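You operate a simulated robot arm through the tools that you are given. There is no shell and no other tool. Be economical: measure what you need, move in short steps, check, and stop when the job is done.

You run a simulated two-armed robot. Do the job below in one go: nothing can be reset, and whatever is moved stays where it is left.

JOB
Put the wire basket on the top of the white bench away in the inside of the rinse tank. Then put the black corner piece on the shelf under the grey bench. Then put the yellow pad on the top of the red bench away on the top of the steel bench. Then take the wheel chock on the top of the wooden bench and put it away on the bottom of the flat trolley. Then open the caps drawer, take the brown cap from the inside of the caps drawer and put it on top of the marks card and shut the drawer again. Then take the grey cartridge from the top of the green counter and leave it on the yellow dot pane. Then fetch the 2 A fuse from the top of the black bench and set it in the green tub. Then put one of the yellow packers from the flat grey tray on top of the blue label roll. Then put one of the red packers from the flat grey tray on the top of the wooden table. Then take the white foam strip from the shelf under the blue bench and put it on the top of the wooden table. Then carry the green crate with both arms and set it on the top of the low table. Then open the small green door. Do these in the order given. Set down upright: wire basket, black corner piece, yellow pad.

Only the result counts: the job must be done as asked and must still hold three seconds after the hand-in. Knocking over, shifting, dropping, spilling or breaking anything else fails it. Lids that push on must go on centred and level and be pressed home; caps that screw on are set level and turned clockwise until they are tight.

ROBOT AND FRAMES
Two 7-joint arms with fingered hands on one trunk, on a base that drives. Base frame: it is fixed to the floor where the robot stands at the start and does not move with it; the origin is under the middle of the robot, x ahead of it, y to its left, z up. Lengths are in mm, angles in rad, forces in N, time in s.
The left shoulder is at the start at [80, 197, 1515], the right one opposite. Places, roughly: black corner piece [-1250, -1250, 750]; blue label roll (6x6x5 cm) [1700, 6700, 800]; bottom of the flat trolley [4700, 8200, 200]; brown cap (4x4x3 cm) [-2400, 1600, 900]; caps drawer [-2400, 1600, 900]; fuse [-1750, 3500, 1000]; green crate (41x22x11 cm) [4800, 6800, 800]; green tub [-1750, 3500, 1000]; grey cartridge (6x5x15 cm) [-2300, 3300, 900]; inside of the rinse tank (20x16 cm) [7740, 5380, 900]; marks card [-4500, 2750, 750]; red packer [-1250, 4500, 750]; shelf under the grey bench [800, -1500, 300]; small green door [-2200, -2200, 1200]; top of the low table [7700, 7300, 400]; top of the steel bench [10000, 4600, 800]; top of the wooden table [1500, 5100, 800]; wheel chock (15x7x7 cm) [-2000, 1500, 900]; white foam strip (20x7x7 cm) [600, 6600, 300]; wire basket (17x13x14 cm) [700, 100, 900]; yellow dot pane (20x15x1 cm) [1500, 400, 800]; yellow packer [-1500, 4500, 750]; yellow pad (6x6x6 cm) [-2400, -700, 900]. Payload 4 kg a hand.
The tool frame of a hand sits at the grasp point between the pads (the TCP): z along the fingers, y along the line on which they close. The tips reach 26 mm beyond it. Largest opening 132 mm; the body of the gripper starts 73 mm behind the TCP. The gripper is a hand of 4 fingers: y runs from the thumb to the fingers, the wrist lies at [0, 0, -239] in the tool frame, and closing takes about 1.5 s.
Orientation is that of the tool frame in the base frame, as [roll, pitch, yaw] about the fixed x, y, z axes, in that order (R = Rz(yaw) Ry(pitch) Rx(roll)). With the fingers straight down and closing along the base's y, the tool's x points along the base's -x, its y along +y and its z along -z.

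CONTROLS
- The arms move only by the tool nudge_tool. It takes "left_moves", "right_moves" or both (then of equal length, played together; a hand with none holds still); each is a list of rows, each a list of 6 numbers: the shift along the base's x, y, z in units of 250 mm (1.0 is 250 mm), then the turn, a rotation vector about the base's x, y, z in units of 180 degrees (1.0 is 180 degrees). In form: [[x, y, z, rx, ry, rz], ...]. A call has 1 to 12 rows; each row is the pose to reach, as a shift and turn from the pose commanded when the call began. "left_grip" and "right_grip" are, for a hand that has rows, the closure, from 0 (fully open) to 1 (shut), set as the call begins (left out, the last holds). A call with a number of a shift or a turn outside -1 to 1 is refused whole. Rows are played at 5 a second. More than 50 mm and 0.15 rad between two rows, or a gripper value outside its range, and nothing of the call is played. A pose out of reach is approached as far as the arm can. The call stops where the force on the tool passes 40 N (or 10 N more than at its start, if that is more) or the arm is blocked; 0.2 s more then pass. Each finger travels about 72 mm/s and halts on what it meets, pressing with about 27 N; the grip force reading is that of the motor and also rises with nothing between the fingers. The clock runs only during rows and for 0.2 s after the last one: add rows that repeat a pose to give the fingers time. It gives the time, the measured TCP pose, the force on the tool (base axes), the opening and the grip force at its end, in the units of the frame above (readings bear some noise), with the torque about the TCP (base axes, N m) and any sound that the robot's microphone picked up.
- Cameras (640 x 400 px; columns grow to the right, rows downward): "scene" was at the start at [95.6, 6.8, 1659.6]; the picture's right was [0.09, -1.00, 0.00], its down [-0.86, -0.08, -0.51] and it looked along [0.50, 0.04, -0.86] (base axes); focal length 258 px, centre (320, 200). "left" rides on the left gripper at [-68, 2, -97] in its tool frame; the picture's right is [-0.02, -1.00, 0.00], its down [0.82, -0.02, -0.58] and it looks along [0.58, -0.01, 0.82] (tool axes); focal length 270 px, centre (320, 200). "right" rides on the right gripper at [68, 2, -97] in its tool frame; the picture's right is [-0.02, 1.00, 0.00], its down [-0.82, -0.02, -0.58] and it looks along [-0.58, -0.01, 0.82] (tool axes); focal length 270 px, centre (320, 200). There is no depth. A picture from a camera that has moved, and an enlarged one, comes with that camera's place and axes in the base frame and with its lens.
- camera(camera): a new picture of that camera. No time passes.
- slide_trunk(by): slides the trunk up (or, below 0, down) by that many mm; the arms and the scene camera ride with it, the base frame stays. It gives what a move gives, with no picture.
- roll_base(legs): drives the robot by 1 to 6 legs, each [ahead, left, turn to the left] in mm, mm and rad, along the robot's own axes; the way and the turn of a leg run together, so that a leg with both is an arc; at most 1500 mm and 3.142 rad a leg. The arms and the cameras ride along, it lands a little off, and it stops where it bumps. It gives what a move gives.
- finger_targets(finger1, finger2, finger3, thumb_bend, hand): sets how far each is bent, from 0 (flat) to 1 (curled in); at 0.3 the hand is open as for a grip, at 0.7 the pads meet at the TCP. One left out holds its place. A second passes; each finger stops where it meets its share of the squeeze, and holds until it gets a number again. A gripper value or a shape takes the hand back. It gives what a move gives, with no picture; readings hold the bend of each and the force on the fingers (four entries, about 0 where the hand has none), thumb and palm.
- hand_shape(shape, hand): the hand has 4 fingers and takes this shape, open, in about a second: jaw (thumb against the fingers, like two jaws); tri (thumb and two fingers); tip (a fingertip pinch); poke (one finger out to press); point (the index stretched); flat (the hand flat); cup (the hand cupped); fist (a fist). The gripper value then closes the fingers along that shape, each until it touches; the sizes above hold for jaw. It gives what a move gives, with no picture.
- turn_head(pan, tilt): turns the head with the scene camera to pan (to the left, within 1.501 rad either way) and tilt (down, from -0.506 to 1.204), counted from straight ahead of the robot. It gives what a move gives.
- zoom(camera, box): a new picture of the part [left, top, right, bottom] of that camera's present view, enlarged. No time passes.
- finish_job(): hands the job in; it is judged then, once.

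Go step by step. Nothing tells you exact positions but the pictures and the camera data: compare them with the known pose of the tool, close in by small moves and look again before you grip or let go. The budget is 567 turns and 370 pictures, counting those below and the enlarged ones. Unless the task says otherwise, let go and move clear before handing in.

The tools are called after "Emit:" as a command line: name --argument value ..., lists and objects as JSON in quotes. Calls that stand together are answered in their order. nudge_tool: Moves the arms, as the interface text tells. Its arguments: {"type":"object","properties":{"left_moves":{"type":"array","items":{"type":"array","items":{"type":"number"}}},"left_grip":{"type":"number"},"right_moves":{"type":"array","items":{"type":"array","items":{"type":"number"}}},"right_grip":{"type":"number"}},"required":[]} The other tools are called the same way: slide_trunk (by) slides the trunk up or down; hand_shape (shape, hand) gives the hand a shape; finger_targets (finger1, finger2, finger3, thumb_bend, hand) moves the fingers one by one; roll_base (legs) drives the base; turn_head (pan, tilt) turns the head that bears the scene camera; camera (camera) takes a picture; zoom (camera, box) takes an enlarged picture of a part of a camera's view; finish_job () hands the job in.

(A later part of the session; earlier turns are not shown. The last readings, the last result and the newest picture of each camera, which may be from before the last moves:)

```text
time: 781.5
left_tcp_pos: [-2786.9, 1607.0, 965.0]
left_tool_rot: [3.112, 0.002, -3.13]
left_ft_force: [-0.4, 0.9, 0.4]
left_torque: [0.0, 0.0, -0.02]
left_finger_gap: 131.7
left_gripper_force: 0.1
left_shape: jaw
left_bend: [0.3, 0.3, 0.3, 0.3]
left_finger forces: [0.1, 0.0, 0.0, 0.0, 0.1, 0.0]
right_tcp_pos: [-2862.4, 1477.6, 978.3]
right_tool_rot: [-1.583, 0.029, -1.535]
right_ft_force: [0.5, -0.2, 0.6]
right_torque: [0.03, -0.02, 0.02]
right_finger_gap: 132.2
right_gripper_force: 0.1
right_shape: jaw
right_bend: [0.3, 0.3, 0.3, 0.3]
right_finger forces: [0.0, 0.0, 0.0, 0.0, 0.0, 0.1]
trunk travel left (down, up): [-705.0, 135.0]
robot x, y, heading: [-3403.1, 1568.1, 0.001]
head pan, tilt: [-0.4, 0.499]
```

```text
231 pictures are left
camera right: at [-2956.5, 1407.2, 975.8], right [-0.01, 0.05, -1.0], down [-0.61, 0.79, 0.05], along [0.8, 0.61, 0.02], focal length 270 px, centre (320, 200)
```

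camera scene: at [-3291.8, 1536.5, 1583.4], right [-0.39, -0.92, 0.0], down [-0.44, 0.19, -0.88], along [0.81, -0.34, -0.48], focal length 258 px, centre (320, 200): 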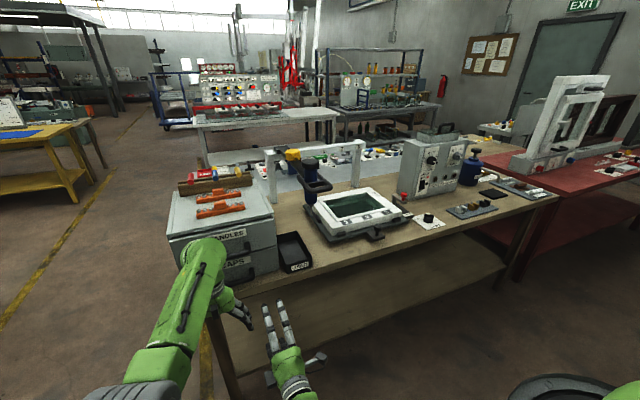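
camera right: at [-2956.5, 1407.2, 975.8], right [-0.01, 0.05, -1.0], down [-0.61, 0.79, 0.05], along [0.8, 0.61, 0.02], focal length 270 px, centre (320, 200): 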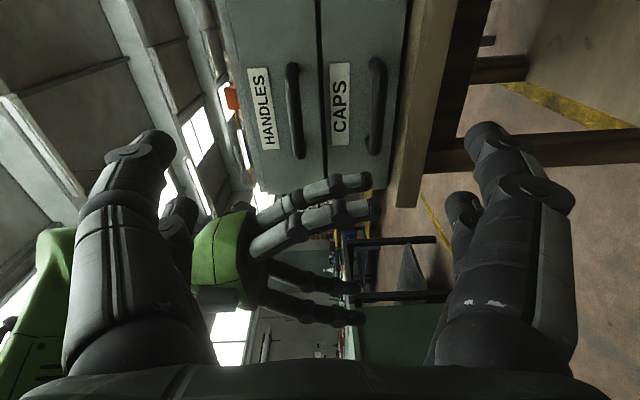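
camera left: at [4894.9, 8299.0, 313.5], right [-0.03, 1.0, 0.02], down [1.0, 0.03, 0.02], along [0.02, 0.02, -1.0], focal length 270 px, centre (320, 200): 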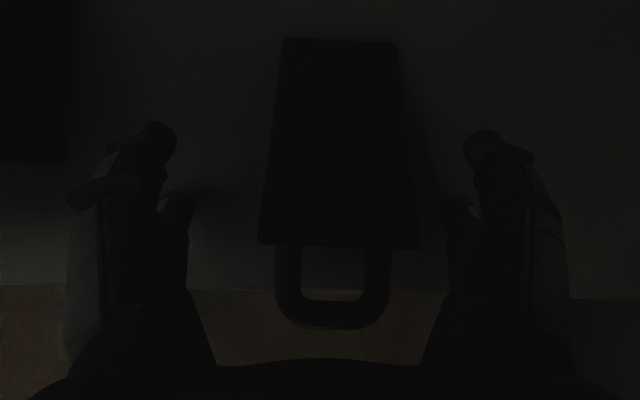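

The right hand is horizontal. Handle centre from its camera ≈ [-2567, 1546, 896]. I move the left hand aside, lower the trunk, and bring the half-open right hand in front of the handle.

Emit:
nudge_tool --left_moves '[[0, 0.18, 0, 0, 0, 0], [0, 0.36, 0, 0, 0, 0], [0, 0.54, 0, 0, 0, 0], [0, 0.7, 0, 0, 0, 0]]'

Emit:
slide_trunk --by -200

Emit:
roll_base --legs '[[100, 0, 0]]'

Emit:
nudge_tool --right_moves '[[0, 0.1, 0.15, 0.002, 0, 0], [0, 0.2, 0.3, 0.005, 0, 0], [0.05, 0.27, 0.45, 0.005, 0.005, -0.005], [0.2, 0.27, 0.47, 0.005, 0.009, -0.011], [0.36, 0.27, 0.47, 0.005, 0.009, -0.011], [0.48, 0.27, 0.47, 0.005, 0.009, -0.011], [0.48, 0.27, 0.47, 0.005, 0.009, -0.011]]' --right_grip 0.5

Emit:
camera --camera "right"

```text
time: 782.5
left_tcp_pos: [-2784.5, 1786.1, 963.3]
left_tool_rot: [3.112, 0.0, -3.133]
left_ft_force: [-0.7, 0.2, 0.2]
left_torque: [0.02, 0.01, -0.01]
left_finger_gap: 132.1
left_gripper_force: 0.0
left_shape: jaw
left_bend: [0.3, 0.3, 0.3, 0.3]
left_finger forces: [0.0, 0.0, 0.0, 0.1, 0.1, 0.1]
right_tcp_pos: [-2862.0, 1480.5, 979.4]
right_tool_rot: [-1.583, 0.028, -1.535]
right_ft_force: [-0.6, -0.1, -1.2]
right_torque: [0.03, 0.02, 0.01]
right_finger_gap: 131.7
right_gripper_force: 0.0
right_shape: jaw
right_bend: [0.3, 0.3, 0.3, 0.3]
right_finger forces: [0.0, 0.1, 0.0, 0.0, 0.1, 0.1]
trunk travel left (down, up): [-705.0, 135.0]
robot x, y, heading: [-3404.4, 1570.8, -0.001]
head pan, tilt: [-0.4, 0.499]
```

```text
time: 784.7
left_tcp_pos: [-2783.9, 1784.8, 764.1]
left_tool_rot: [3.111, 0.002, -3.131]
left_ft_force: [0.8, 1.1, -1.1]
left_torque: [-0.02, 0.04, 0.0]
left_finger_gap: 132.0
left_gripper_force: 0.1
left_shape: jaw
left_bend: [0.3, 0.3, 0.3, 0.3]
left_finger forces: [0.1, 0.0, 0.0, 0.0, 0.0, 0.0]
right_tcp_pos: [-2863.0, 1478.4, 779.2]
right_tool_rot: [-1.581, 0.029, -1.535]
right_ft_force: [0.1, -0.1, 0.6]
right_torque: [0.03, 0.0, 0.01]
right_finger_gap: 131.9
right_gripper_force: 0.1
right_shape: jaw
right_bend: [0.3, 0.3, 0.3, 0.3]
right_finger forces: [0.1, 0.0, 0.0, 0.1, 0.1, 0.0]
trunk travel left (down, up): [-505.0, 335.0]
robot x, y, heading: [-3405.1, 1572.7, 0.001]
head pan, tilt: [-0.4, 0.499]
```

```text
time: 785.8
left_tcp_pos: [-2684.8, 1786.3, 763.8]
left_tool_rot: [3.112, 0.001, -3.127]
left_ft_force: [0.3, 0.0, -0.6]
left_torque: [-0.01, 0.02, 0.03]
left_finger_gap: 131.9
left_gripper_force: 0.0
left_shape: jaw
left_bend: [0.3, 0.3, 0.3, 0.3]
left_finger forces: [0.0, 0.1, 0.0, 0.0, 0.0, 0.1]
right_tcp_pos: [-2762.6, 1479.9, 779.4]
right_tool_rot: [-1.584, 0.03, -1.53]
right_ft_force: [0.1, 0.8, -1.1]
right_torque: [-0.01, -0.01, -0.01]
right_finger_gap: 131.7
right_gripper_force: 0.1
right_shape: jaw
right_bend: [0.3, 0.3, 0.3, 0.3]
right_finger forces: [0.0, 0.0, 0.0, 0.1, 0.1, 0.1]
trunk travel left (down, up): [-505.0, 335.0]
robot x, y, heading: [-3300.9, 1571.5, 0.006]
head pan, tilt: [-0.4, 0.499]
```

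```text
time: 787.4
left_tcp_pos: [-2685.5, 1786.6, 764.7]
left_tool_rot: [3.109, 0.004, -3.125]
left_ft_force: [-0.3, 0.3, 0.5]
left_torque: [-0.01, -0.01, 0.0]
left_finger_gap: 131.8
left_gripper_force: 0.0
left_shape: jaw
left_bend: [0.3, 0.3, 0.3, 0.3]
left_finger forces: [0.0, 0.0, 0.1, 0.0, 0.0, 0.1]
right_tcp_pos: [-2641.5, 1548.4, 897.6]
right_tool_rot: [-1.611, 0.044, -1.567]
right_ft_force: [0.9, 0.1, 0.3]
right_torque: [0.01, 0.02, 0.02]
right_finger_gap: 66.6
right_gripper_force: 0.0
right_shape: jaw
right_bend: [0.73, 0.73, 0.73, 0.7]
right_finger forces: [0.1, 0.0, 0.1, 0.0, 0.0, 0.1]
trunk travel left (down, up): [-505.0, 335.0]
robot x, y, heading: [-3308.5, 1571.4, 0.001]
head pan, tilt: [-0.4, 0.499]
```

```text
230 pictures are left
camera right: at [-2738.8, 1480.4, 896.0], right [-0.04, 0.07, -1.0], down [-0.58, 0.81, 0.08], along [0.81, 0.58, 0.01], focal length 270 px, centre (320, 200)
```

right: 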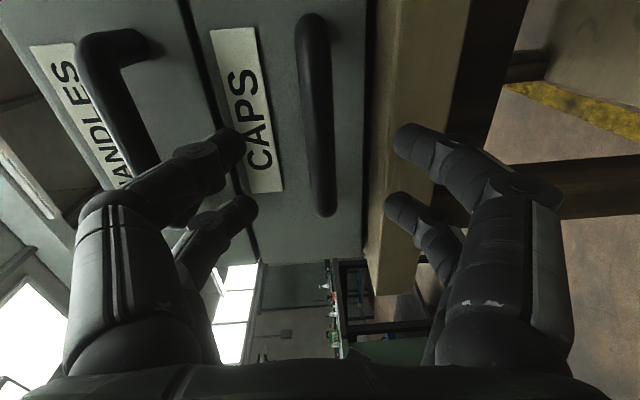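

Aligned with the CAPS bar. I narrow the opening to ~42 mm, advance 64 mm and close on the bar.

Emit:
nudge_tool --right_moves '[[0, 0, 0.008, 0, 0, 0], [0, 0, 0.008, 0, 0, 0], [0.08, 0, 0.008, 0, 0, 0], [0.16, 0, 0.008, 0, 0, 0], [0.22, 0, 0.008, 0, 0, 0], [0.256, 0, 0.008, 0, 0, 0]]' --right_grip 0.66

Emit:
camera --camera "right"

```text
time: 788.8
left_tcp_pos: [-2685.2, 1787.3, 763.7]
left_tool_rot: [3.111, 0.003, -3.127]
left_ft_force: [-0.4, 0.3, -0.5]
left_torque: [0.0, 0.01, 0.0]
left_finger_gap: 131.9
left_gripper_force: 0.1
left_shape: jaw
left_bend: [0.3, 0.3, 0.3, 0.3]
left_finger forces: [0.0, 0.1, 0.0, 0.0, 0.1, 0.0]
right_tcp_pos: [-2579.6, 1547.6, 900.1]
right_tool_rot: [-1.612, 0.046, -1.568]
right_ft_force: [-0.4, 0.6, -0.6]
right_torque: [0.01, -0.02, -0.01]
right_finger_gap: 45.2
right_gripper_force: 0.1
right_shape: jaw
right_bend: [0.73, 0.73, 0.73, 0.7]
right_finger forces: [0.0, 0.0, 0.1, 0.1, 0.1, 0.0]
trunk travel left (down, up): [-505.0, 335.0]
robot x, y, heading: [-3306.1, 1573.8, 0.005]
head pan, tilt: [-0.4, 0.499]
```

```text
229 pictures are left
camera right: at [-2674.5, 1479.7, 898.3], right [-0.04, 0.07, -1.0], down [-0.58, 0.81, 0.08], along [0.81, 0.58, 0.01], focal length 270 px, centre (320, 200)
```

right: 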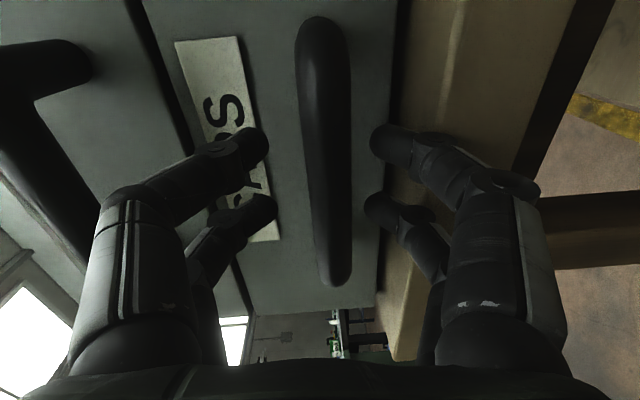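

Emit:
nudge_tool --right_moves '[[0.03, 0, 0, 0, 0, 0], [0.03, 0, 0, 0, 0, 0], [0.03, 0, 0, 0, 0, 0], [0.03, 0, 0, 0, 0, 0], [0.03, 0, 0, 0, 0, 0]]' --right_grip 1

```text
time: 790.0
left_tcp_pos: [-2685.6, 1787.4, 763.2]
left_tool_rot: [3.113, 0.002, -3.125]
left_ft_force: [-0.8, 0.8, 0.3]
left_torque: [0.03, -0.05, -0.01]
left_finger_gap: 131.9
left_gripper_force: 0.0
left_shape: jaw
left_bend: [0.3, 0.3, 0.3, 0.3]
left_finger forces: [0.0, 0.1, 0.1, 0.1, 0.0, 0.0]
right_tcp_pos: [-2569.8, 1548.2, 899.4]
right_tool_rot: [-1.609, 0.046, -1.567]
right_ft_force: [3.1, 0.2, 0.3]
right_torque: [0.0, -0.01, 0.0]
right_finger_gap: 0.1
right_gripper_force: 27.8
right_shape: jaw
right_bend: [0.7, 0.71, 0.64, 0.72]
right_finger forces: [0.0, 0.0, 0.0, 0.0, 0.0, 0.0]
trunk travel left (down, up): [-505.0, 335.0]
robot x, y, heading: [-3306.5, 1567.8, 0.005]
head pan, tilt: [-0.4, 0.499]
```

Emit:
camera --camera "right"

```text
228 pictures are left
camera right: at [-2667.0, 1479.8, 897.3], right [-0.04, 0.07, -1.0], down [-0.58, 0.81, 0.08], along [0.81, 0.58, 0.01], focal length 270 px, centre (320, 200)
```

right: 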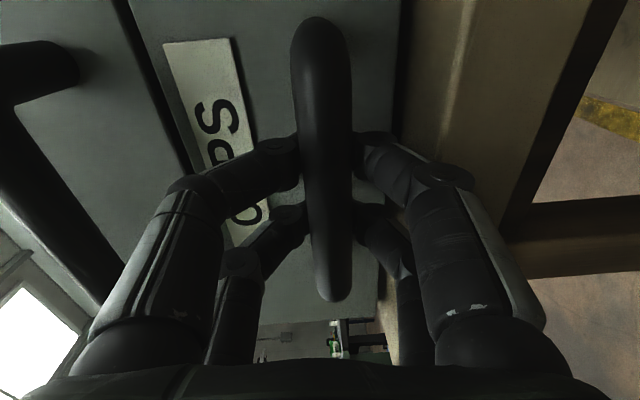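

The fingers are hooked behind the bar. I pull the drawer out 190 mm.

Emit:
nudge_tool --right_moves '[[-0.06, 0, 0, 0, 0, 0], [-0.14, 0, 0, 0, 0, 0], [-0.22, 0, 0, 0, 0, 0], [-0.3, 0, 0, 0, 0, 0], [-0.4, 0, 0, 0, 0, 0], [-0.5, 0, 0, 0, 0, 0], [-0.6, 0, 0, 0, 0, 0], [-0.7, 0, 0, 0, 0, 0], [-0.76, 0, 0, 0, 0, 0]]'

Emit:
turn_head --pan 0 --tilt 0.75

Emit:
camera --camera "scene"

```text
time: 792.0
left_tcp_pos: [-2684.6, 1786.7, 763.4]
left_tool_rot: [3.111, 0.003, -3.126]
left_ft_force: [-0.4, 0.2, 0.3]
left_torque: [-0.02, 0.01, -0.03]
left_finger_gap: 132.1
left_gripper_force: 0.1
left_shape: jaw
left_bend: [0.3, 0.3, 0.3, 0.3]
left_finger forces: [0.1, 0.1, 0.0, 0.0, 0.0, 0.0]
right_tcp_pos: [-2761.5, 1547.1, 899.4]
right_tool_rot: [-1.611, 0.048, -1.568]
right_ft_force: [0.5, 1.1, -0.7]
right_torque: [0.02, -0.02, 0.0]
right_finger_gap: 0.0
right_gripper_force: 27.1
right_shape: jaw
right_bend: [0.7, 0.71, 0.63, 0.72]
right_finger forces: [0.0, 0.0, 0.1, 0.1, 0.1, 0.1]
trunk travel left (down, up): [-505.0, 335.0]
robot x, y, heading: [-3302.1, 1574.4, 0.002]
head pan, tilt: [-0.4, 0.499]
```

```text
time: 792.9
left_tcp_pos: [-2685.1, 1788.2, 764.0]
left_tool_rot: [3.112, 0.001, -3.126]
left_ft_force: [-0.4, -0.4, -0.1]
left_torque: [0.0, 0.04, 0.03]
left_finger_gap: 131.7
left_gripper_force: 0.1
left_shape: jaw
left_bend: [0.3, 0.3, 0.3, 0.3]
left_finger forces: [0.1, 0.0, 0.0, 0.1, 0.0, 0.0]
right_tcp_pos: [-2760.4, 1547.4, 900.1]
right_tool_rot: [-1.61, 0.045, -1.567]
right_ft_force: [-0.5, 0.7, -1.0]
right_torque: [0.01, -0.01, 0.06]
right_finger_gap: 0.0
right_gripper_force: 27.1
right_shape: jaw
right_bend: [0.7, 0.71, 0.63, 0.72]
right_finger forces: [0.0, 0.0, 0.1, 0.0, 0.1, 0.0]
trunk travel left (down, up): [-505.0, 335.0]
robot x, y, heading: [-3304.6, 1571.3, -0.002]
head pan, tilt: [0.0, 0.75]
```

```text
227 pictures are left
camera scene: at [-3192.4, 1572.7, 1361.5], right [0.0, -1.0, 0.0], down [-0.68, 0.0, -0.73], along [0.73, 0.0, -0.68], focal length 258 px, centre (320, 200)
```

scene: 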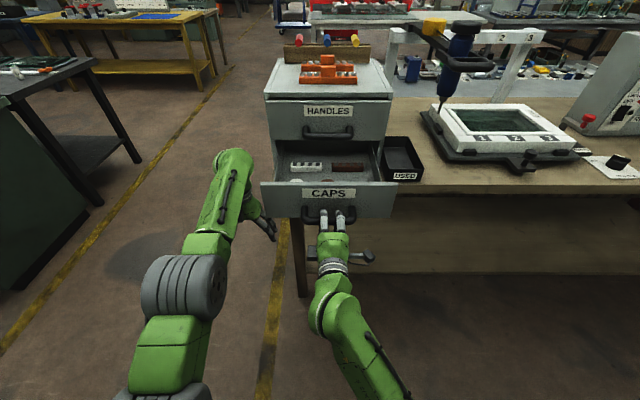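

The drawer slid open. I zoom to see its contents.

Emit:
zoom --camera "scene" --box '[260, 130, 400, 230]'

```text
4.00 times, centred on (330, 180) of scene
camera zoom: at [-3192.4, 1572.7, 1361.5], right [0.0, -1.0, 0.0], down [-0.68, 0.0, -0.73], along [0.73, 0.0, -0.68], focal length 1033 px, centre (280, 280)
```

zoom: 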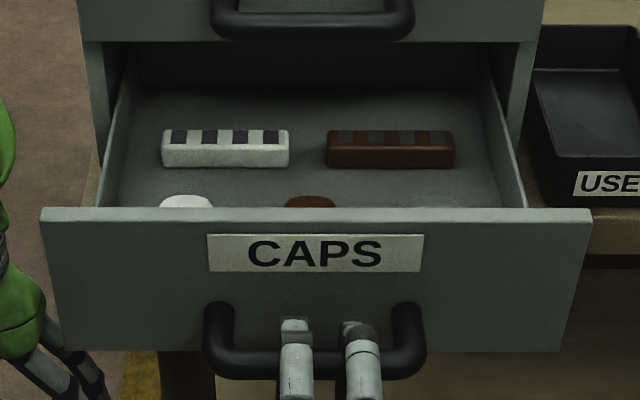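

The brown cap sits just behind the drawer front at y ≈ 1551. I pull the drawer 45 mm more for clearance, then release the handle and bring the right hand back to vertical.

Emit:
nudge_tool --right_moves '[[-0.06, 0, 0, 0, 0, 0], [-0.12, 0, 0, 0, 0, 0], [-0.18, 0, 0, 0, 0, 0]]'

Emit:
nudge_tool --right_moves '[[0.02, 0, 0, 0, 0, 0], [0.03, 0, 0, 0, 0, 0], [0.03, 0, 0, 0, 0, 0], [0.03, 0, 0, 0, 0, 0], [-0.05, 0, 0, 0, 0, 0], [-0.2, 0, 0, 0, 0, 0], [-0.35, 0, 0, 0, 0, 0], [-0.45, 0, 0, 0, 0, 0]]' --right_grip 0.6

Emit:
camera --camera "scene"

```text
time: 793.7
left_tcp_pos: [-2685.0, 1786.3, 763.0]
left_tool_rot: [3.111, 0.002, -3.126]
left_ft_force: [0.0, 0.3, -0.5]
left_torque: [-0.01, 0.0, 0.03]
left_finger_gap: 131.8
left_gripper_force: 0.1
left_shape: jaw
left_bend: [0.3, 0.3, 0.3, 0.3]
left_finger forces: [0.0, 0.0, 0.0, 0.1, 0.0, 0.0]
right_tcp_pos: [-2805.6, 1546.3, 899.4]
right_tool_rot: [-1.611, 0.046, -1.568]
right_ft_force: [1.2, 2.4, -0.1]
right_torque: [-0.01, 0.01, 0.03]
right_finger_gap: 0.0
right_gripper_force: 27.1
right_shape: jaw
right_bend: [0.7, 0.71, 0.63, 0.72]
right_finger forces: [0.1, 0.1, 0.0, 0.0, 0.1, 0.0]
trunk travel left (down, up): [-505.0, 335.0]
robot x, y, heading: [-3304.7, 1569.2, 0.003]
head pan, tilt: [0.0, 0.75]
```

```text
time: 795.5
left_tcp_pos: [-2686.2, 1786.0, 763.6]
left_tool_rot: [3.11, 0.0, -3.126]
left_ft_force: [0.0, 0.4, 0.3]
left_torque: [-0.01, 0.0, -0.05]
left_finger_gap: 131.8
left_gripper_force: 0.0
left_shape: jaw
left_bend: [0.3, 0.3, 0.3, 0.3]
left_finger forces: [0.1, 0.0, 0.0, 0.1, 0.0, 0.0]
right_tcp_pos: [-2920.9, 1547.4, 898.0]
right_tool_rot: [-1.61, 0.044, -1.567]
right_ft_force: [-0.4, 0.1, 0.8]
right_torque: [-0.01, 0.0, 0.0]
right_finger_gap: 52.3
right_gripper_force: 0.1
right_shape: jaw
right_bend: [0.73, 0.73, 0.73, 0.7]
right_finger forces: [0.0, 0.0, 0.1, 0.0, 0.0, 0.0]
trunk travel left (down, up): [-505.0, 335.0]
robot x, y, heading: [-3303.4, 1567.8, 0.005]
head pan, tilt: [0.0, 0.75]
```

```text
225 pictures are left
camera scene: at [-3192.7, 1572.5, 1361.5], right [0.0, -1.0, 0.0], down [-0.68, 0.0, -0.73], along [0.73, 0.0, -0.68], focal length 258 px, centre (320, 200)
```

scene: 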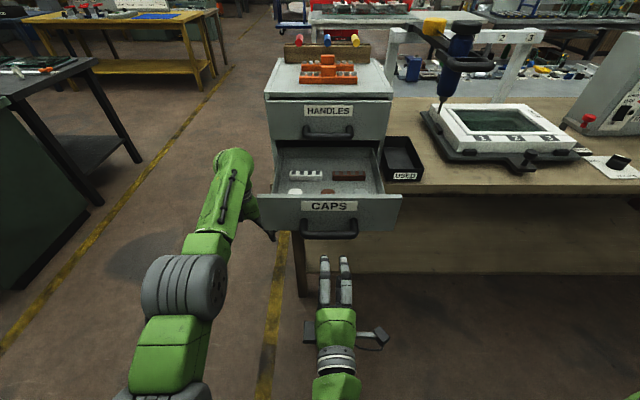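

The handle is free. I raise the trunk and turn the right hand back to vertical.

Emit:
slide_trunk --by 200

Emit:
nudge_tool --right_moves '[[0, 0, 0, 0.0275, 0.0275, -0.0275], [0, 0, 0, 0.055, 0.055, -0.055], [0, 0, 0, 0.0825, 0.0825, -0.0825], [0, 0, 0, 0.11, 0.11, -0.11], [0, 0, 0, 0.1375, 0.1375, -0.1375], [0, 0, 0, 0.165, 0.165, -0.165], [0, 0, 0, 0.1925, 0.1925, -0.1925]]' --right_grip 0

Emit:
nudge_tool --right_moves '[[0, 0, 0, 0.0275, 0.0275, -0.0275], [0, 0, 0, 0.055, 0.055, -0.055], [0, 0, 0, 0.0825, 0.0825, -0.0825], [0, 0, 0, 0.11, 0.11, -0.11], [0, 0, 0, 0.1375, 0.1375, -0.1375], [0, 0, 0, 0.165, 0.165, -0.165], [0, 0, 0, 0.1925, 0.1925, -0.1925]]'

```text
time: 797.7
left_tcp_pos: [-2685.2, 1787.3, 964.1]
left_tool_rot: [3.112, 0.001, -3.126]
left_ft_force: [0.4, 0.2, 0.2]
left_torque: [-0.02, 0.02, 0.02]
left_finger_gap: 131.8
left_gripper_force: 0.2
left_shape: jaw
left_bend: [0.3, 0.3, 0.3, 0.3]
left_finger forces: [0.1, 0.0, 0.1, 0.0, 0.1, 0.1]
right_tcp_pos: [-2919.4, 1547.7, 1098.7]
right_tool_rot: [-1.61, 0.045, -1.567]
right_ft_force: [-0.4, 0.5, 0.0]
right_torque: [0.0, 0.01, 0.01]
right_finger_gap: 52.3
right_gripper_force: 0.1
right_shape: jaw
right_bend: [0.73, 0.73, 0.73, 0.7]
right_finger forces: [0.0, 0.0, 0.1, 0.0, 0.0, 0.0]
trunk travel left (down, up): [-705.0, 135.0]
robot x, y, heading: [-3306.7, 1569.2, 0.003]
head pan, tilt: [0.0, 0.75]
```

```text
time: 799.3
left_tcp_pos: [-2685.3, 1786.4, 962.9]
left_tool_rot: [3.109, 0.002, -3.126]
left_ft_force: [0.3, 0.5, -0.3]
left_torque: [0.01, -0.02, 0.01]
left_finger_gap: 131.5
left_gripper_force: 0.0
left_shape: jaw
left_bend: [0.3, 0.3, 0.3, 0.3]
left_finger forces: [0.2, 0.0, 0.1, 0.0, 0.0, 0.1]
right_tcp_pos: [-2918.4, 1546.5, 1098.2]
right_tool_rot: [-2.408, 0.376, -2.391]
right_ft_force: [0.0, -0.1, -0.5]
right_torque: [0.0, -0.03, -0.01]
right_finger_gap: 132.1
right_gripper_force: 0.1
right_shape: jaw
right_bend: [0.3, 0.3, 0.3, 0.3]
right_finger forces: [0.1, 0.1, 0.0, 0.1, 0.0, 0.0]
trunk travel left (down, up): [-705.0, 135.0]
robot x, y, heading: [-3303.9, 1570.6, 0.003]
head pan, tilt: [0.0, 0.75]
```

```text
time: 800.9
left_tcp_pos: [-2685.1, 1787.3, 963.0]
left_tool_rot: [3.11, 0.001, -3.126]
left_ft_force: [-0.3, 0.2, 0.9]
left_torque: [0.01, 0.0, -0.02]
left_finger_gap: 131.7
left_gripper_force: 0.1
left_shape: jaw
left_bend: [0.3, 0.3, 0.3, 0.3]
left_finger forces: [0.0, 0.1, 0.0, 0.0, 0.1, 0.0]
right_tcp_pos: [-2886.3, 1568.7, 1001.4]
right_tool_rot: [3.1, 0.003, 3.093]
right_ft_force: [0.2, -0.4, -0.6]
right_torque: [0.01, -0.02, 0.0]
right_finger_gap: 131.9
right_gripper_force: 0.0
right_shape: jaw
right_bend: [0.3, 0.3, 0.3, 0.3]
right_finger forces: [0.0, 0.0, 0.0, 0.0, 0.0, 0.0]
right hand out of reach, approached as far as the arm can: row 2, 3, 4, 5, 6, 7
trunk travel left (down, up): [-705.0, 135.0]
robot x, y, heading: [-3307.0, 1570.9, -0.001]
head pan, tilt: [0.0, 0.75]
```

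Emit:
camera --camera "right"

Emit:
zoom --camera "scene" --box '[240, 140, 420, 260]'

```text
224 pictures are left
camera right: at [-2954.6, 1571.4, 1096.7], right [0.07, 1.0, 0.04], down [0.81, -0.08, 0.58], along [0.58, -0.01, -0.81], focal length 270 px, centre (320, 200)
```

right: 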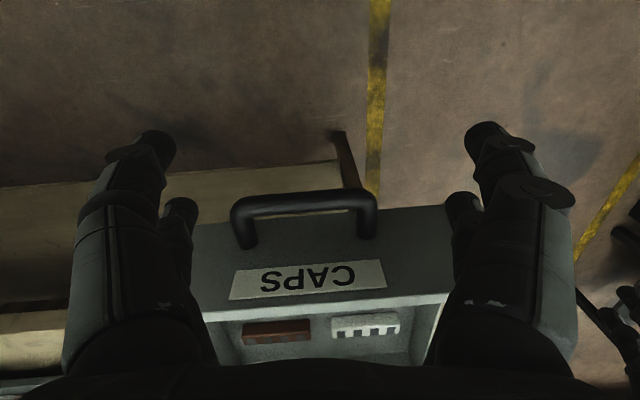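

```text
3.33 times, centred on (330, 200) of scene
camera zoom: at [-3192.0, 1572.5, 1561.4], right [0.0, -1.0, 0.0], down [-0.68, 0.0, -0.73], along [0.73, 0.0, -0.68], focal length 861 px, centre (287, 200)
```

zoom: 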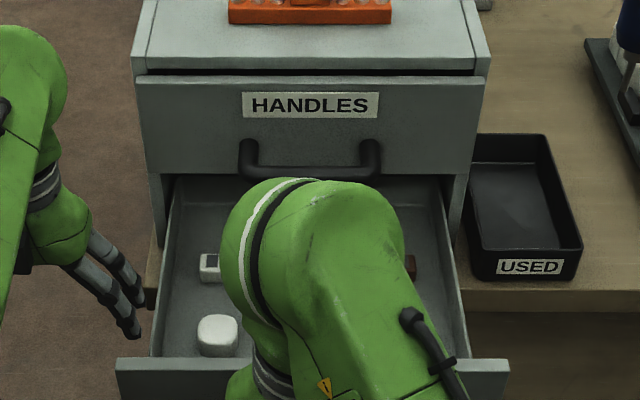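

Emit:
nudge_tool --left_moves '[[-0.1, 0.1, 0.05, 0, 0, 0], [-0.25, 0.2, 0.1, 0, 0, 0], [-0.4, 0.25, 0.1, 0, 0, 0]]' --right_moves '[[0.0, -0.02, 0.02, -0.004, 0, 0.005], [0.04, -0.04, 0.04, -0.009, 0, 0.01], [0.1, -0.076, 0.06, -0.0132, 0, 0.0156]]'

Emit:
roll_base --legs '[[100, 0, 0]]'

Emit:
nudge_tool --right_moves '[[0.1, 0, 0, 0, 0, 0], [0.2, 0, 0, 0, 0, 0], [0.3, 0, 0, 0, 0, 0], [0.36, 0, 0, 0, 0, 0]]'

Emit:
camera --camera "right"

```text
time: 801.7
left_tcp_pos: [-2784.8, 1850.1, 989.2]
left_tool_rot: [3.112, 0.004, -3.126]
left_ft_force: [-0.4, 0.2, -0.5]
left_torque: [0.05, -0.04, 0.0]
left_finger_gap: 131.7
left_gripper_force: 0.1
left_shape: jaw
left_bend: [0.3, 0.3, 0.3, 0.3]
left_finger forces: [0.0, 0.1, 0.0, 0.1, 0.0, 0.0]
right_tcp_pos: [-2855.7, 1552.8, 1009.8]
right_tool_rot: [-3.14, 0.006, -3.138]
right_ft_force: [-0.1, -0.3, -0.3]
right_torque: [0.02, -0.02, 0.02]
right_finger_gap: 131.8
right_gripper_force: 0.0
right_shape: jaw
right_bend: [0.3, 0.3, 0.3, 0.3]
right_finger forces: [0.0, 0.0, 0.0, 0.0, 0.1, 0.1]
right hand out of reach, approached as far as the arm can: row 1, 2, 3
trunk travel left (down, up): [-705.0, 135.0]
robot x, y, heading: [-3306.3, 1571.5, 0.003]
head pan, tilt: [0.0, 0.75]
```

```text
time: 802.8
left_tcp_pos: [-2690.1, 1853.1, 991.2]
left_tool_rot: [3.11, 0.007, -3.122]
left_ft_force: [-0.2, -0.3, 0.2]
left_torque: [-0.01, -0.04, 0.02]
left_finger_gap: 131.9
left_gripper_force: 0.1
left_shape: jaw
left_bend: [0.3, 0.3, 0.3, 0.3]
left_finger forces: [0.1, 0.0, 0.1, 0.0, 0.0, 0.0]
right_tcp_pos: [-2759.2, 1554.8, 1012.3]
right_tool_rot: [-3.139, 0.008, -3.134]
right_ft_force: [-0.5, 0.0, -1.3]
right_torque: [-0.05, 0.02, -0.03]
right_finger_gap: 131.7
right_gripper_force: 0.0
right_shape: jaw
right_bend: [0.3, 0.3, 0.3, 0.3]
right_finger forces: [0.0, 0.0, 0.0, 0.1, 0.0, 0.0]
trunk travel left (down, up): [-705.0, 135.0]
robot x, y, heading: [-3201.7, 1569.9, 0.007]
head pan, tilt: [0.0, 0.75]
```

```text
time: 803.8
left_tcp_pos: [-2684.6, 1851.8, 987.7]
left_tool_rot: [3.112, 0.003, -3.123]
left_ft_force: [-0.1, 0.3, 0.4]
left_torque: [0.04, 0.01, 0.04]
left_finger_gap: 131.9
left_gripper_force: 0.0
left_shape: jaw
left_bend: [0.3, 0.3, 0.3, 0.3]
left_finger forces: [0.0, 0.0, 0.1, 0.1, 0.0, 0.0]
right_tcp_pos: [-2663.0, 1554.8, 1009.2]
right_tool_rot: [-3.139, 0.002, -3.134]
right_ft_force: [-0.5, 0.5, 0.1]
right_torque: [-0.01, 0.01, -0.01]
right_finger_gap: 132.0
right_gripper_force: 0.1
right_shape: jaw
right_bend: [0.3, 0.3, 0.3, 0.3]
right_finger forces: [0.0, 0.1, 0.0, 0.0, 0.1, 0.0]
trunk travel left (down, up): [-705.0, 135.0]
robot x, y, heading: [-3204.9, 1572.5, 0.004]
head pan, tilt: [0.0, 0.75]
```

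```text
222 pictures are left
camera right: at [-2731.3, 1556.5, 1105.3], right [0.02, 1.0, 0.0], down [0.81, -0.01, 0.58], along [0.58, -0.01, -0.81], focal length 270 px, centre (320, 200)
```

right: 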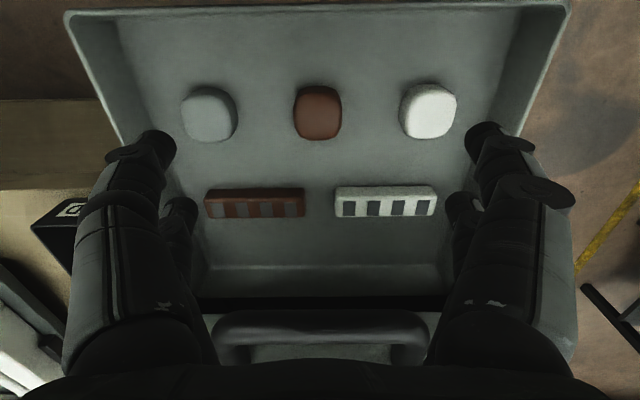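

The brown cap is centred under the right hand; neighbours are ~85 mm away, so I pre-close to ~78 mm and descend.

Emit:
nudge_tool --right_moves '[[0, 0, 0, 0, 0, 0], [0, -0.006, 0, 0, 0, 0], [0, -0.006, 0, 0, 0, 0], [0, -0.006, -0.15, 0, 0, 0], [0, -0.006, -0.28, 0, 0, 0]]' --right_grip 0.42

Emit:
camera --camera "right"

```text
time: 805.0
left_tcp_pos: [-2685.5, 1852.4, 988.1]
left_tool_rot: [3.109, 0.002, -3.123]
left_ft_force: [1.0, 0.6, -0.4]
left_torque: [-0.04, 0.02, -0.03]
left_finger_gap: 132.0
left_gripper_force: 0.1
left_shape: jaw
left_bend: [0.3, 0.3, 0.3, 0.3]
left_finger forces: [0.0, 0.0, 0.0, 0.1, 0.1, 0.0]
right_tcp_pos: [-2663.6, 1552.8, 939.6]
right_tool_rot: [-3.141, 0.004, -3.136]
right_ft_force: [0.4, 0.1, -0.5]
right_torque: [0.01, 0.0, -0.02]
right_finger_gap: 77.0
right_gripper_force: 0.1
right_shape: jaw
right_bend: [0.71, 0.71, 0.71, 0.7]
right_finger forces: [0.1, 0.0, 0.1, 0.0, 0.0, 0.0]
trunk travel left (down, up): [-705.0, 135.0]
robot x, y, heading: [-3205.6, 1574.8, 0.006]
head pan, tilt: [0.0, 0.75]
```

```text
221 pictures are left
camera right: at [-2732.7, 1554.9, 1035.8], right [0.02, 1.0, 0.0], down [0.81, -0.01, 0.58], along [0.58, -0.01, -0.81], focal length 270 px, centre (320, 200)
```

right: 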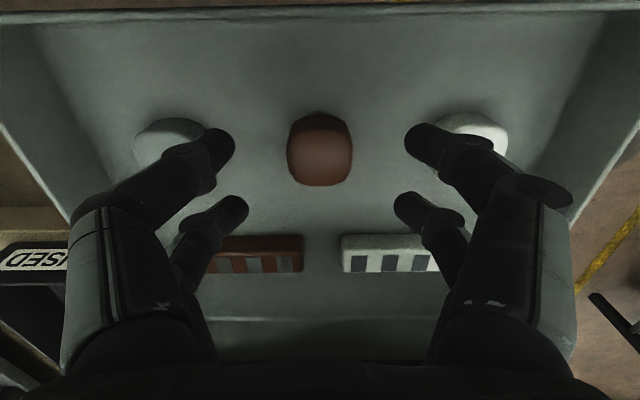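

Emit:
nudge_tool --right_moves '[[0, 0, -0.05, 0, 0, 0], [0, 0, -0.12, 0, 0, 0], [0, 0, -0.18, 0, 0, 0], [0, 0, -0.212, 0, 0, 0]]' --right_grip 0.5

Emit:
nudge_tool --right_moves '[[0, 0, 0, 0, 0, 0], [0, 0, 0, 0, 0, 0], [0, 0, 0, 0, 0, 0], [0, 0, 0, 0, 0, 0], [0, 0, 0, 0, 0, 0]]' --right_grip 1

Emit:
camera --camera "right"

```text
time: 806.1
left_tcp_pos: [-2687.6, 1853.1, 989.7]
left_tool_rot: [3.11, 0.006, -3.124]
left_ft_force: [-0.8, -0.9, -0.1]
left_torque: [-0.02, -0.02, -0.04]
left_finger_gap: 131.8
left_gripper_force: 0.0
left_shape: jaw
left_bend: [0.3, 0.3, 0.3, 0.3]
left_finger forces: [0.0, 0.0, 0.1, 0.0, 0.0, 0.1]
right_tcp_pos: [-2660.2, 1555.3, 898.2]
right_tool_rot: [3.134, 0.032, -3.137]
right_ft_force: [-1.1, -1.2, 19.4]
right_torque: [-0.27, 0.37, 0.08]
right_finger_gap: 66.4
right_gripper_force: 0.1
right_shape: jaw
right_bend: [0.74, 0.73, 0.73, 0.7]
right_finger forces: [7.7, 0.1, 3.3, 0.0, 8.6, 0.1]
trunk travel left (down, up): [-705.0, 135.0]
robot x, y, heading: [-3199.5, 1573.9, 0.008]
head pan, tilt: [0.0, 0.75]
stopped in row 4 (right hand): the force on the tool passed its limit at 43 N (the readings are from after the stop); the commanded pose is now the measured one
```

```text
time: 807.3
left_tcp_pos: [-2689.2, 1850.4, 991.1]
left_tool_rot: [3.109, 0.006, -3.122]
left_ft_force: [0.5, 0.6, 0.4]
left_torque: [0.04, -0.01, -0.02]
left_finger_gap: 131.9
left_gripper_force: 0.2
left_shape: jaw
left_bend: [0.3, 0.3, 0.3, 0.3]
left_finger forces: [0.1, 0.0, 0.0, 0.1, 0.1, 0.0]
right_tcp_pos: [-2662.6, 1554.0, 896.6]
right_tool_rot: [3.136, 0.03, -3.136]
right_ft_force: [0.7, -12.7, 36.7]
right_torque: [-1.62, 0.81, 0.36]
right_finger_gap: 35.0
right_gripper_force: 27.3
right_shape: jaw
right_bend: [0.76, 0.74, 0.77, 0.7]
right_finger forces: [18.0, 0.0, 0.1, 0.0, 54.8, 0.1]
trunk travel left (down, up): [-705.0, 135.0]
robot x, y, heading: [-3205.9, 1573.5, 0.005]
head pan, tilt: [0.0, 0.75]
```

```text
220 pictures are left
camera right: at [-2733.1, 1554.7, 991.1], right [0.02, 1.0, 0.01], down [0.8, -0.02, 0.6], along [0.6, -0.01, -0.8], focal length 270 px, centre (320, 200)
```

right: 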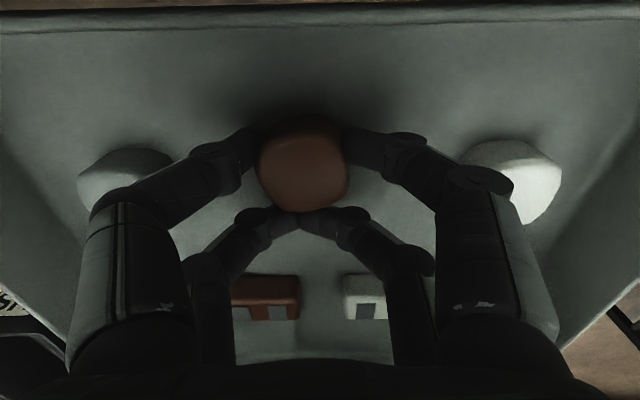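

The drawer floor is higher than thought (~870) and the cap is nearer, at x ≈ -2682. I reopen, rise 8 mm, shift and close again.

Emit:
nudge_tool --right_moves '[[0, 0, 0.016, 0, 0, 0], [0, 0, 0.032, 0, -0.005, 0], [0, 0, 0.032, 0, -0.009, 0], [-0.04, 0, 0.032, 0, -0.009, 0], [-0.076, 0, 0.032, 0, -0.009, 0]]' --right_grip 0.5

Emit:
camera --camera "right"

```text
time: 808.5
left_tcp_pos: [-2685.9, 1852.5, 989.1]
left_tool_rot: [3.112, 0.004, -3.123]
left_ft_force: [0.0, 0.1, -0.4]
left_torque: [0.03, 0.01, 0.03]
left_finger_gap: 131.9
left_gripper_force: 0.1
left_shape: jaw
left_bend: [0.3, 0.3, 0.3, 0.3]
left_finger forces: [0.0, 0.1, 0.1, 0.0, 0.0, 0.0]
right_tcp_pos: [-2679.8, 1555.4, 900.8]
right_tool_rot: [3.139, 0.049, -3.135]
right_ft_force: [-0.5, 0.2, 0.3]
right_torque: [-0.01, 0.01, 0.0]
right_finger_gap: 65.7
right_gripper_force: 0.0
right_shape: jaw
right_bend: [0.73, 0.73, 0.73, 0.7]
right_finger forces: [0.0, 0.0, 0.0, 0.0, 0.0, 0.0]
trunk travel left (down, up): [-705.0, 135.0]
robot x, y, heading: [-3207.4, 1573.5, 0.003]
head pan, tilt: [0.0, 0.75]
```

```text
219 pictures are left
camera right: at [-2752.4, 1557.2, 993.7], right [0.02, 1.0, 0.0], down [0.79, -0.02, 0.62], along [0.62, -0.01, -0.79], focal length 270 px, centre (320, 200)
```

right: 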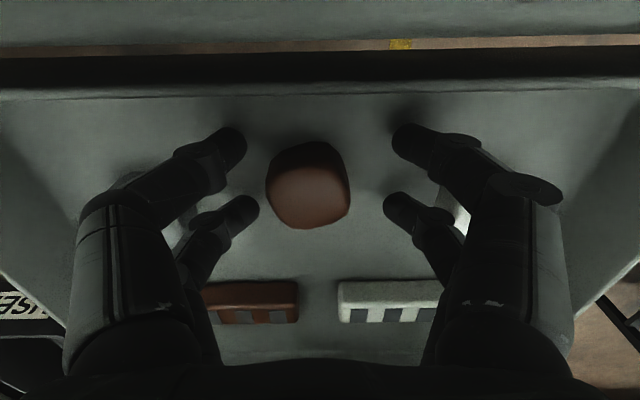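

Emit:
nudge_tool --right_moves '[[0, -0.016, 0, 0, 0.0156, 0], [0, -0.016, 0, 0, 0.0156, 0], [0, -0.016, 0, 0, 0.0156, 0], [0, -0.016, 0, 0, 0.0156, 0], [0, -0.016, 0, 0, 0.0156, 0], [0, -0.016, 0, 0, 0.0156, 0]]' --right_grip 1

Emit:
camera --camera "right"

```text
time: 809.9
left_tcp_pos: [-2687.1, 1851.5, 989.1]
left_tool_rot: [3.11, 0.002, -3.122]
left_ft_force: [-0.2, 0.5, -0.3]
left_torque: [0.01, 0.0, 0.0]
left_finger_gap: 131.7
left_gripper_force: 0.0
left_shape: jaw
left_bend: [0.3, 0.3, 0.3, 0.3]
left_finger forces: [0.1, 0.0, 0.0, 0.0, 0.1, 0.1]
right_tcp_pos: [-2679.8, 1551.2, 900.8]
right_tool_rot: [3.139, 0.0, -3.134]
right_ft_force: [1.0, -1.1, -0.3]
right_torque: [0.02, -0.01, -0.01]
right_finger_gap: 9.0
right_gripper_force: 27.0
right_shape: jaw
right_bend: [0.71, 0.73, 0.73, 0.71]
right_finger forces: [0.1, 23.8, 24.2, 0.0, 0.0, 0.0]
trunk travel left (down, up): [-705.0, 135.0]
robot x, y, heading: [-3208.9, 1572.7, 0.005]
head pan, tilt: [0.0, 0.75]
```

```text
218 pictures are left
camera right: at [-2747.3, 1552.8, 997.3], right [0.02, 1.0, 0.0], down [0.82, -0.02, 0.58], along [0.58, -0.01, -0.82], focal length 270 px, centre (320, 200)
```

right: 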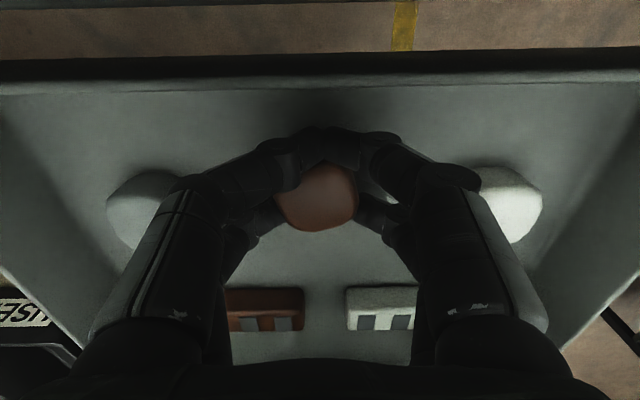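

Only two fingers touch this way. As with the pad, the camera-side pair grips best, so I reopen, shift +18 mm in x and close again at z ≈ 903.

Emit:
nudge_tool --right_moves '[[0, 0, 0, 0, 0, 0], [0, 0, 0, 0, 0, 0], [0, 0, 0, 0, 0, 0], [0.036, 0.0, 0.008, 0, 0, 0], [0.072, 0.0, 0.008, 0, 0, 0]]' --right_grip 0.5

Emit:
camera --camera "right"

```text
time: 811.1
left_tcp_pos: [-2686.4, 1853.9, 987.7]
left_tool_rot: [3.112, 0.002, -3.123]
left_ft_force: [0.2, 0.4, 1.0]
left_torque: [-0.01, 0.0, 0.01]
left_finger_gap: 131.9
left_gripper_force: 0.1
left_shape: jaw
left_bend: [0.3, 0.3, 0.3, 0.3]
left_finger forces: [0.1, 0.1, 0.0, 0.0, 0.1, 0.1]
right_tcp_pos: [-2662.3, 1552.0, 902.4]
right_tool_rot: [3.139, 0.001, -3.135]
right_ft_force: [-0.1, 0.2, -0.6]
right_torque: [0.02, -0.04, 0.02]
right_finger_gap: 65.4
right_gripper_force: 0.0
right_shape: jaw
right_bend: [0.73, 0.73, 0.73, 0.7]
right_finger forces: [0.1, 0.0, 0.0, 0.1, 0.0, 0.0]
trunk travel left (down, up): [-705.0, 135.0]
robot x, y, heading: [-3203.3, 1573.3, 0.01]
head pan, tilt: [0.0, 0.75]
```

```text
217 pictures are left
camera right: at [-2729.5, 1553.4, 999.3], right [0.02, 1.0, 0.0], down [0.82, -0.02, 0.58], along [0.58, -0.01, -0.82], focal length 270 px, centre (320, 200)
```

right: 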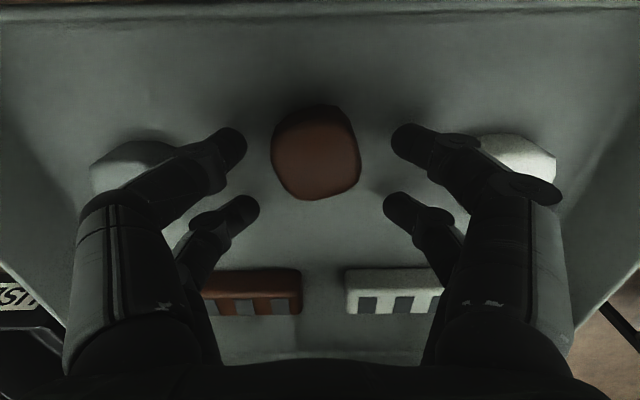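

Emit:
nudge_tool --right_moves '[[0, 0, 0, 0, 0, 0], [0, 0, 0, 0, 0, 0], [0, 0, 0, 0, 0, 0], [0, 0, 0, 0, 0, 0], [0, 0, 0, 0, 0, 0]]' --right_grip 1

Emit:
camera --camera "right"

```text
time: 812.3
left_tcp_pos: [-2687.3, 1852.3, 988.6]
left_tool_rot: [3.112, 0.003, -3.121]
left_ft_force: [0.0, -0.2, 0.3]
left_torque: [0.0, 0.01, 0.01]
left_finger_gap: 132.2
left_gripper_force: 0.1
left_shape: jaw
left_bend: [0.3, 0.3, 0.3, 0.3]
left_finger forces: [0.0, 0.0, 0.0, 0.1, 0.0, 0.0]
right_tcp_pos: [-2660.9, 1551.8, 902.4]
right_tool_rot: [3.138, -0.001, -3.134]
right_ft_force: [0.1, -0.5, -0.3]
right_torque: [0.0, 0.03, 0.02]
right_finger_gap: 16.3
right_gripper_force: 27.4
right_shape: jaw
right_bend: [0.74, 0.61, 0.61, 0.7]
right_finger forces: [22.9, 0.0, 0.0, 0.1, 23.0, 0.1]
trunk travel left (down, up): [-705.0, 135.0]
robot x, y, heading: [-3204.7, 1576.2, 0.013]
head pan, tilt: [0.0, 0.75]
```

```text
216 pictures are left
camera right: at [-2729.9, 1553.2, 999.5], right [0.02, 1.0, 0.0], down [0.82, -0.02, 0.58], along [0.58, -0.01, -0.82], focal length 270 px, centre (320, 200)
```

right: 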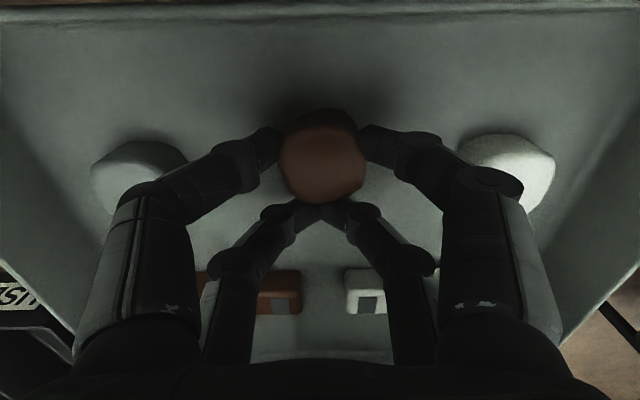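

Good: finger 1 and thumb hold the cap with 23 N. I lift it out.

Emit:
nudge_tool --right_moves '[[0, 0, 0.08, 0, 0, 0], [0, 0, 0.2, 0, 0, 0], [0, 0, 0.36, 0, 0, 0], [0, 0, 0.5, 0, 0, 0]]'

Emit:
camera --camera "right"

```text
time: 813.3
left_tcp_pos: [-2686.1, 1852.2, 988.8]
left_tool_rot: [3.11, 0.005, -3.122]
left_ft_force: [-0.6, -1.0, -0.2]
left_torque: [0.0, 0.0, 0.01]
left_finger_gap: 131.7
left_gripper_force: 0.0
left_shape: jaw
left_bend: [0.3, 0.3, 0.3, 0.3]
left_finger forces: [0.0, 0.1, 0.1, 0.0, 0.1, 0.0]
right_tcp_pos: [-2662.3, 1549.0, 1031.1]
right_tool_rot: [3.138, 0.001, -3.134]
right_ft_force: [-1.1, -0.4, 0.9]
right_torque: [0.02, 0.0, -0.01]
right_finger_gap: 16.4
right_gripper_force: 27.2
right_shape: jaw
right_bend: [0.74, 0.61, 0.61, 0.7]
right_finger forces: [22.8, 0.1, 0.1, 0.1, 23.1, 0.0]
trunk travel left (down, up): [-705.0, 135.0]
robot x, y, heading: [-3202.9, 1570.4, 0.005]
head pan, tilt: [0.0, 0.75]
```

```text
215 pictures are left
camera right: at [-2730.9, 1551.7, 1126.7], right [0.02, 1.0, 0.0], down [0.82, -0.02, 0.58], along [0.58, -0.01, -0.82], focal length 270 px, centre (320, 200)
```

right: 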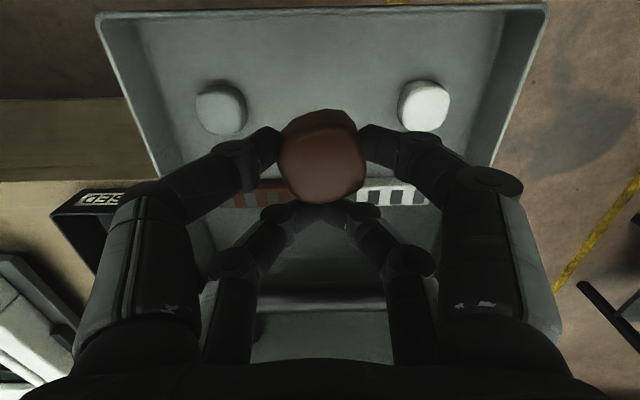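

The cap is out. I back off, turn about and go to the green counter where the marks card is.

Emit:
roll_base --legs '[[-230, 0, 0], [0, 0, 3.14], [0, -1050, 0]]'

Emit:
turn_head --pan -0.1 --tilt 0.55

Emit:
camera --camera "scene"

```text
time: 827.4
left_tcp_pos: [-3972.3, 2327.7, 988.4]
left_tool_rot: [3.111, 0.001, 0.028]
left_ft_force: [0.1, -0.3, -0.3]
left_torque: [-0.01, 0.02, 0.0]
left_finger_gap: 132.1
left_gripper_force: 0.0
left_shape: jaw
left_bend: [0.3, 0.3, 0.3, 0.3]
left_finger forces: [0.1, 0.1, 0.0, 0.0, 0.0, 0.0]
right_tcp_pos: [-3998.8, 2629.1, 1030.7]
right_tool_rot: [3.139, 0.0, 0.016]
right_ft_force: [-0.8, 0.0, -1.7]
right_torque: [0.02, -0.02, 0.01]
right_finger_gap: 16.1
right_gripper_force: 27.1
right_shape: jaw
right_bend: [0.74, 0.61, 0.61, 0.7]
right_finger forces: [22.5, 0.0, 0.1, 0.0, 23.0, 0.1]
trunk travel left (down, up): [-705.0, 135.0]
robot x, y, heading: [-3458.5, 2612.5, -3.122]
head pan, tilt: [0.0, 0.75]
```

```text
time: 828.1
left_tcp_pos: [-3971.5, 2328.5, 987.7]
left_tool_rot: [3.109, 0.002, 0.027]
left_ft_force: [0.0, -0.5, -0.5]
left_torque: [-0.01, 0.0, 0.0]
left_finger_gap: 131.6
left_gripper_force: 0.0
left_shape: jaw
left_bend: [0.3, 0.3, 0.3, 0.3]
left_finger forces: [0.0, 0.0, 0.0, 0.0, 0.1, 0.1]
right_tcp_pos: [-3999.1, 2631.5, 1029.7]
right_tool_rot: [3.138, 0.001, 0.015]
right_ft_force: [0.1, 0.4, 0.1]
right_torque: [0.0, -0.01, 0.0]
right_finger_gap: 16.1
right_gripper_force: 27.4
right_shape: jaw
right_bend: [0.74, 0.61, 0.61, 0.7]
right_finger forces: [22.6, 0.0, 0.1, 0.0, 22.9, 0.0]
trunk travel left (down, up): [-705.0, 135.0]
robot x, y, heading: [-3454.6, 2611.8, -3.119]
head pan, tilt: [-0.099, 0.55]
```

```text
214 pictures are left
camera scene: at [-3576.6, 2621.5, 1578.8], right [0.08, 1.0, 0.0], down [0.52, -0.04, -0.85], along [-0.85, 0.07, -0.52], focal length 258 px, centre (320, 200)
```

scene: 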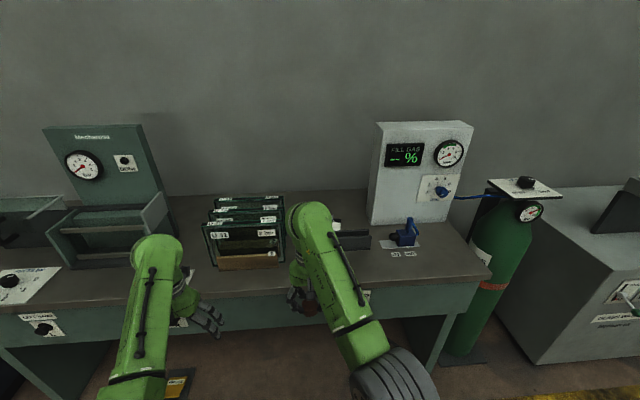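

Emit:
zoom --camera "scene" --box '[320, 190, 500, 290]'

Emit:
camera --camera "right"

```text
3.56 times, centred on (410, 240) of scene
camera zoom: at [-3576.6, 2621.5, 1578.8], right [0.08, 1.0, 0.0], down [0.52, -0.04, -0.85], along [-0.85, 0.07, -0.52], focal length 918 px, centre (0, 58)
```

zoom: 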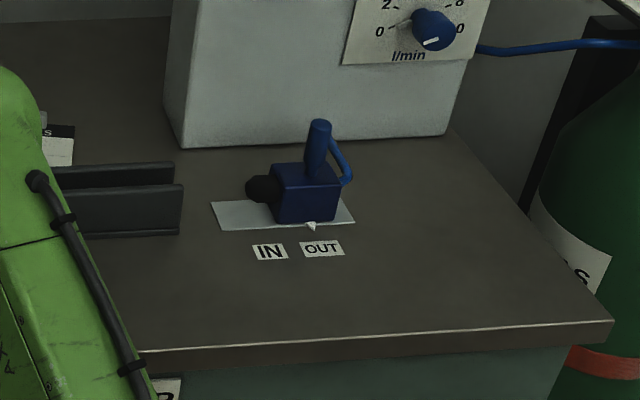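

```text
212 pictures are left
camera right: at [-3929.8, 2631.4, 1126.4], right [-0.01, -1.0, 0.0], down [-0.82, 0.01, 0.58], along [-0.58, 0.0, -0.82], focal length 270 px, centre (320, 200)
```

right: 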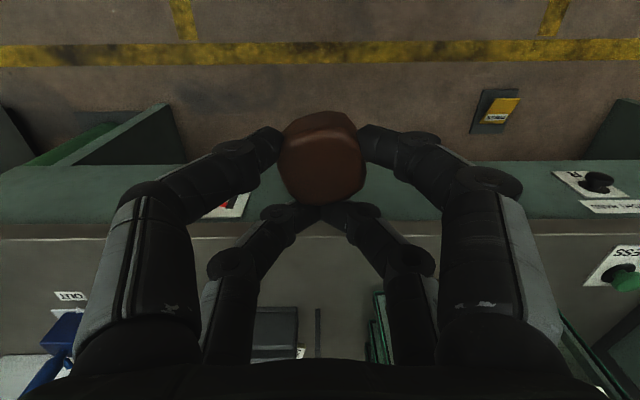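

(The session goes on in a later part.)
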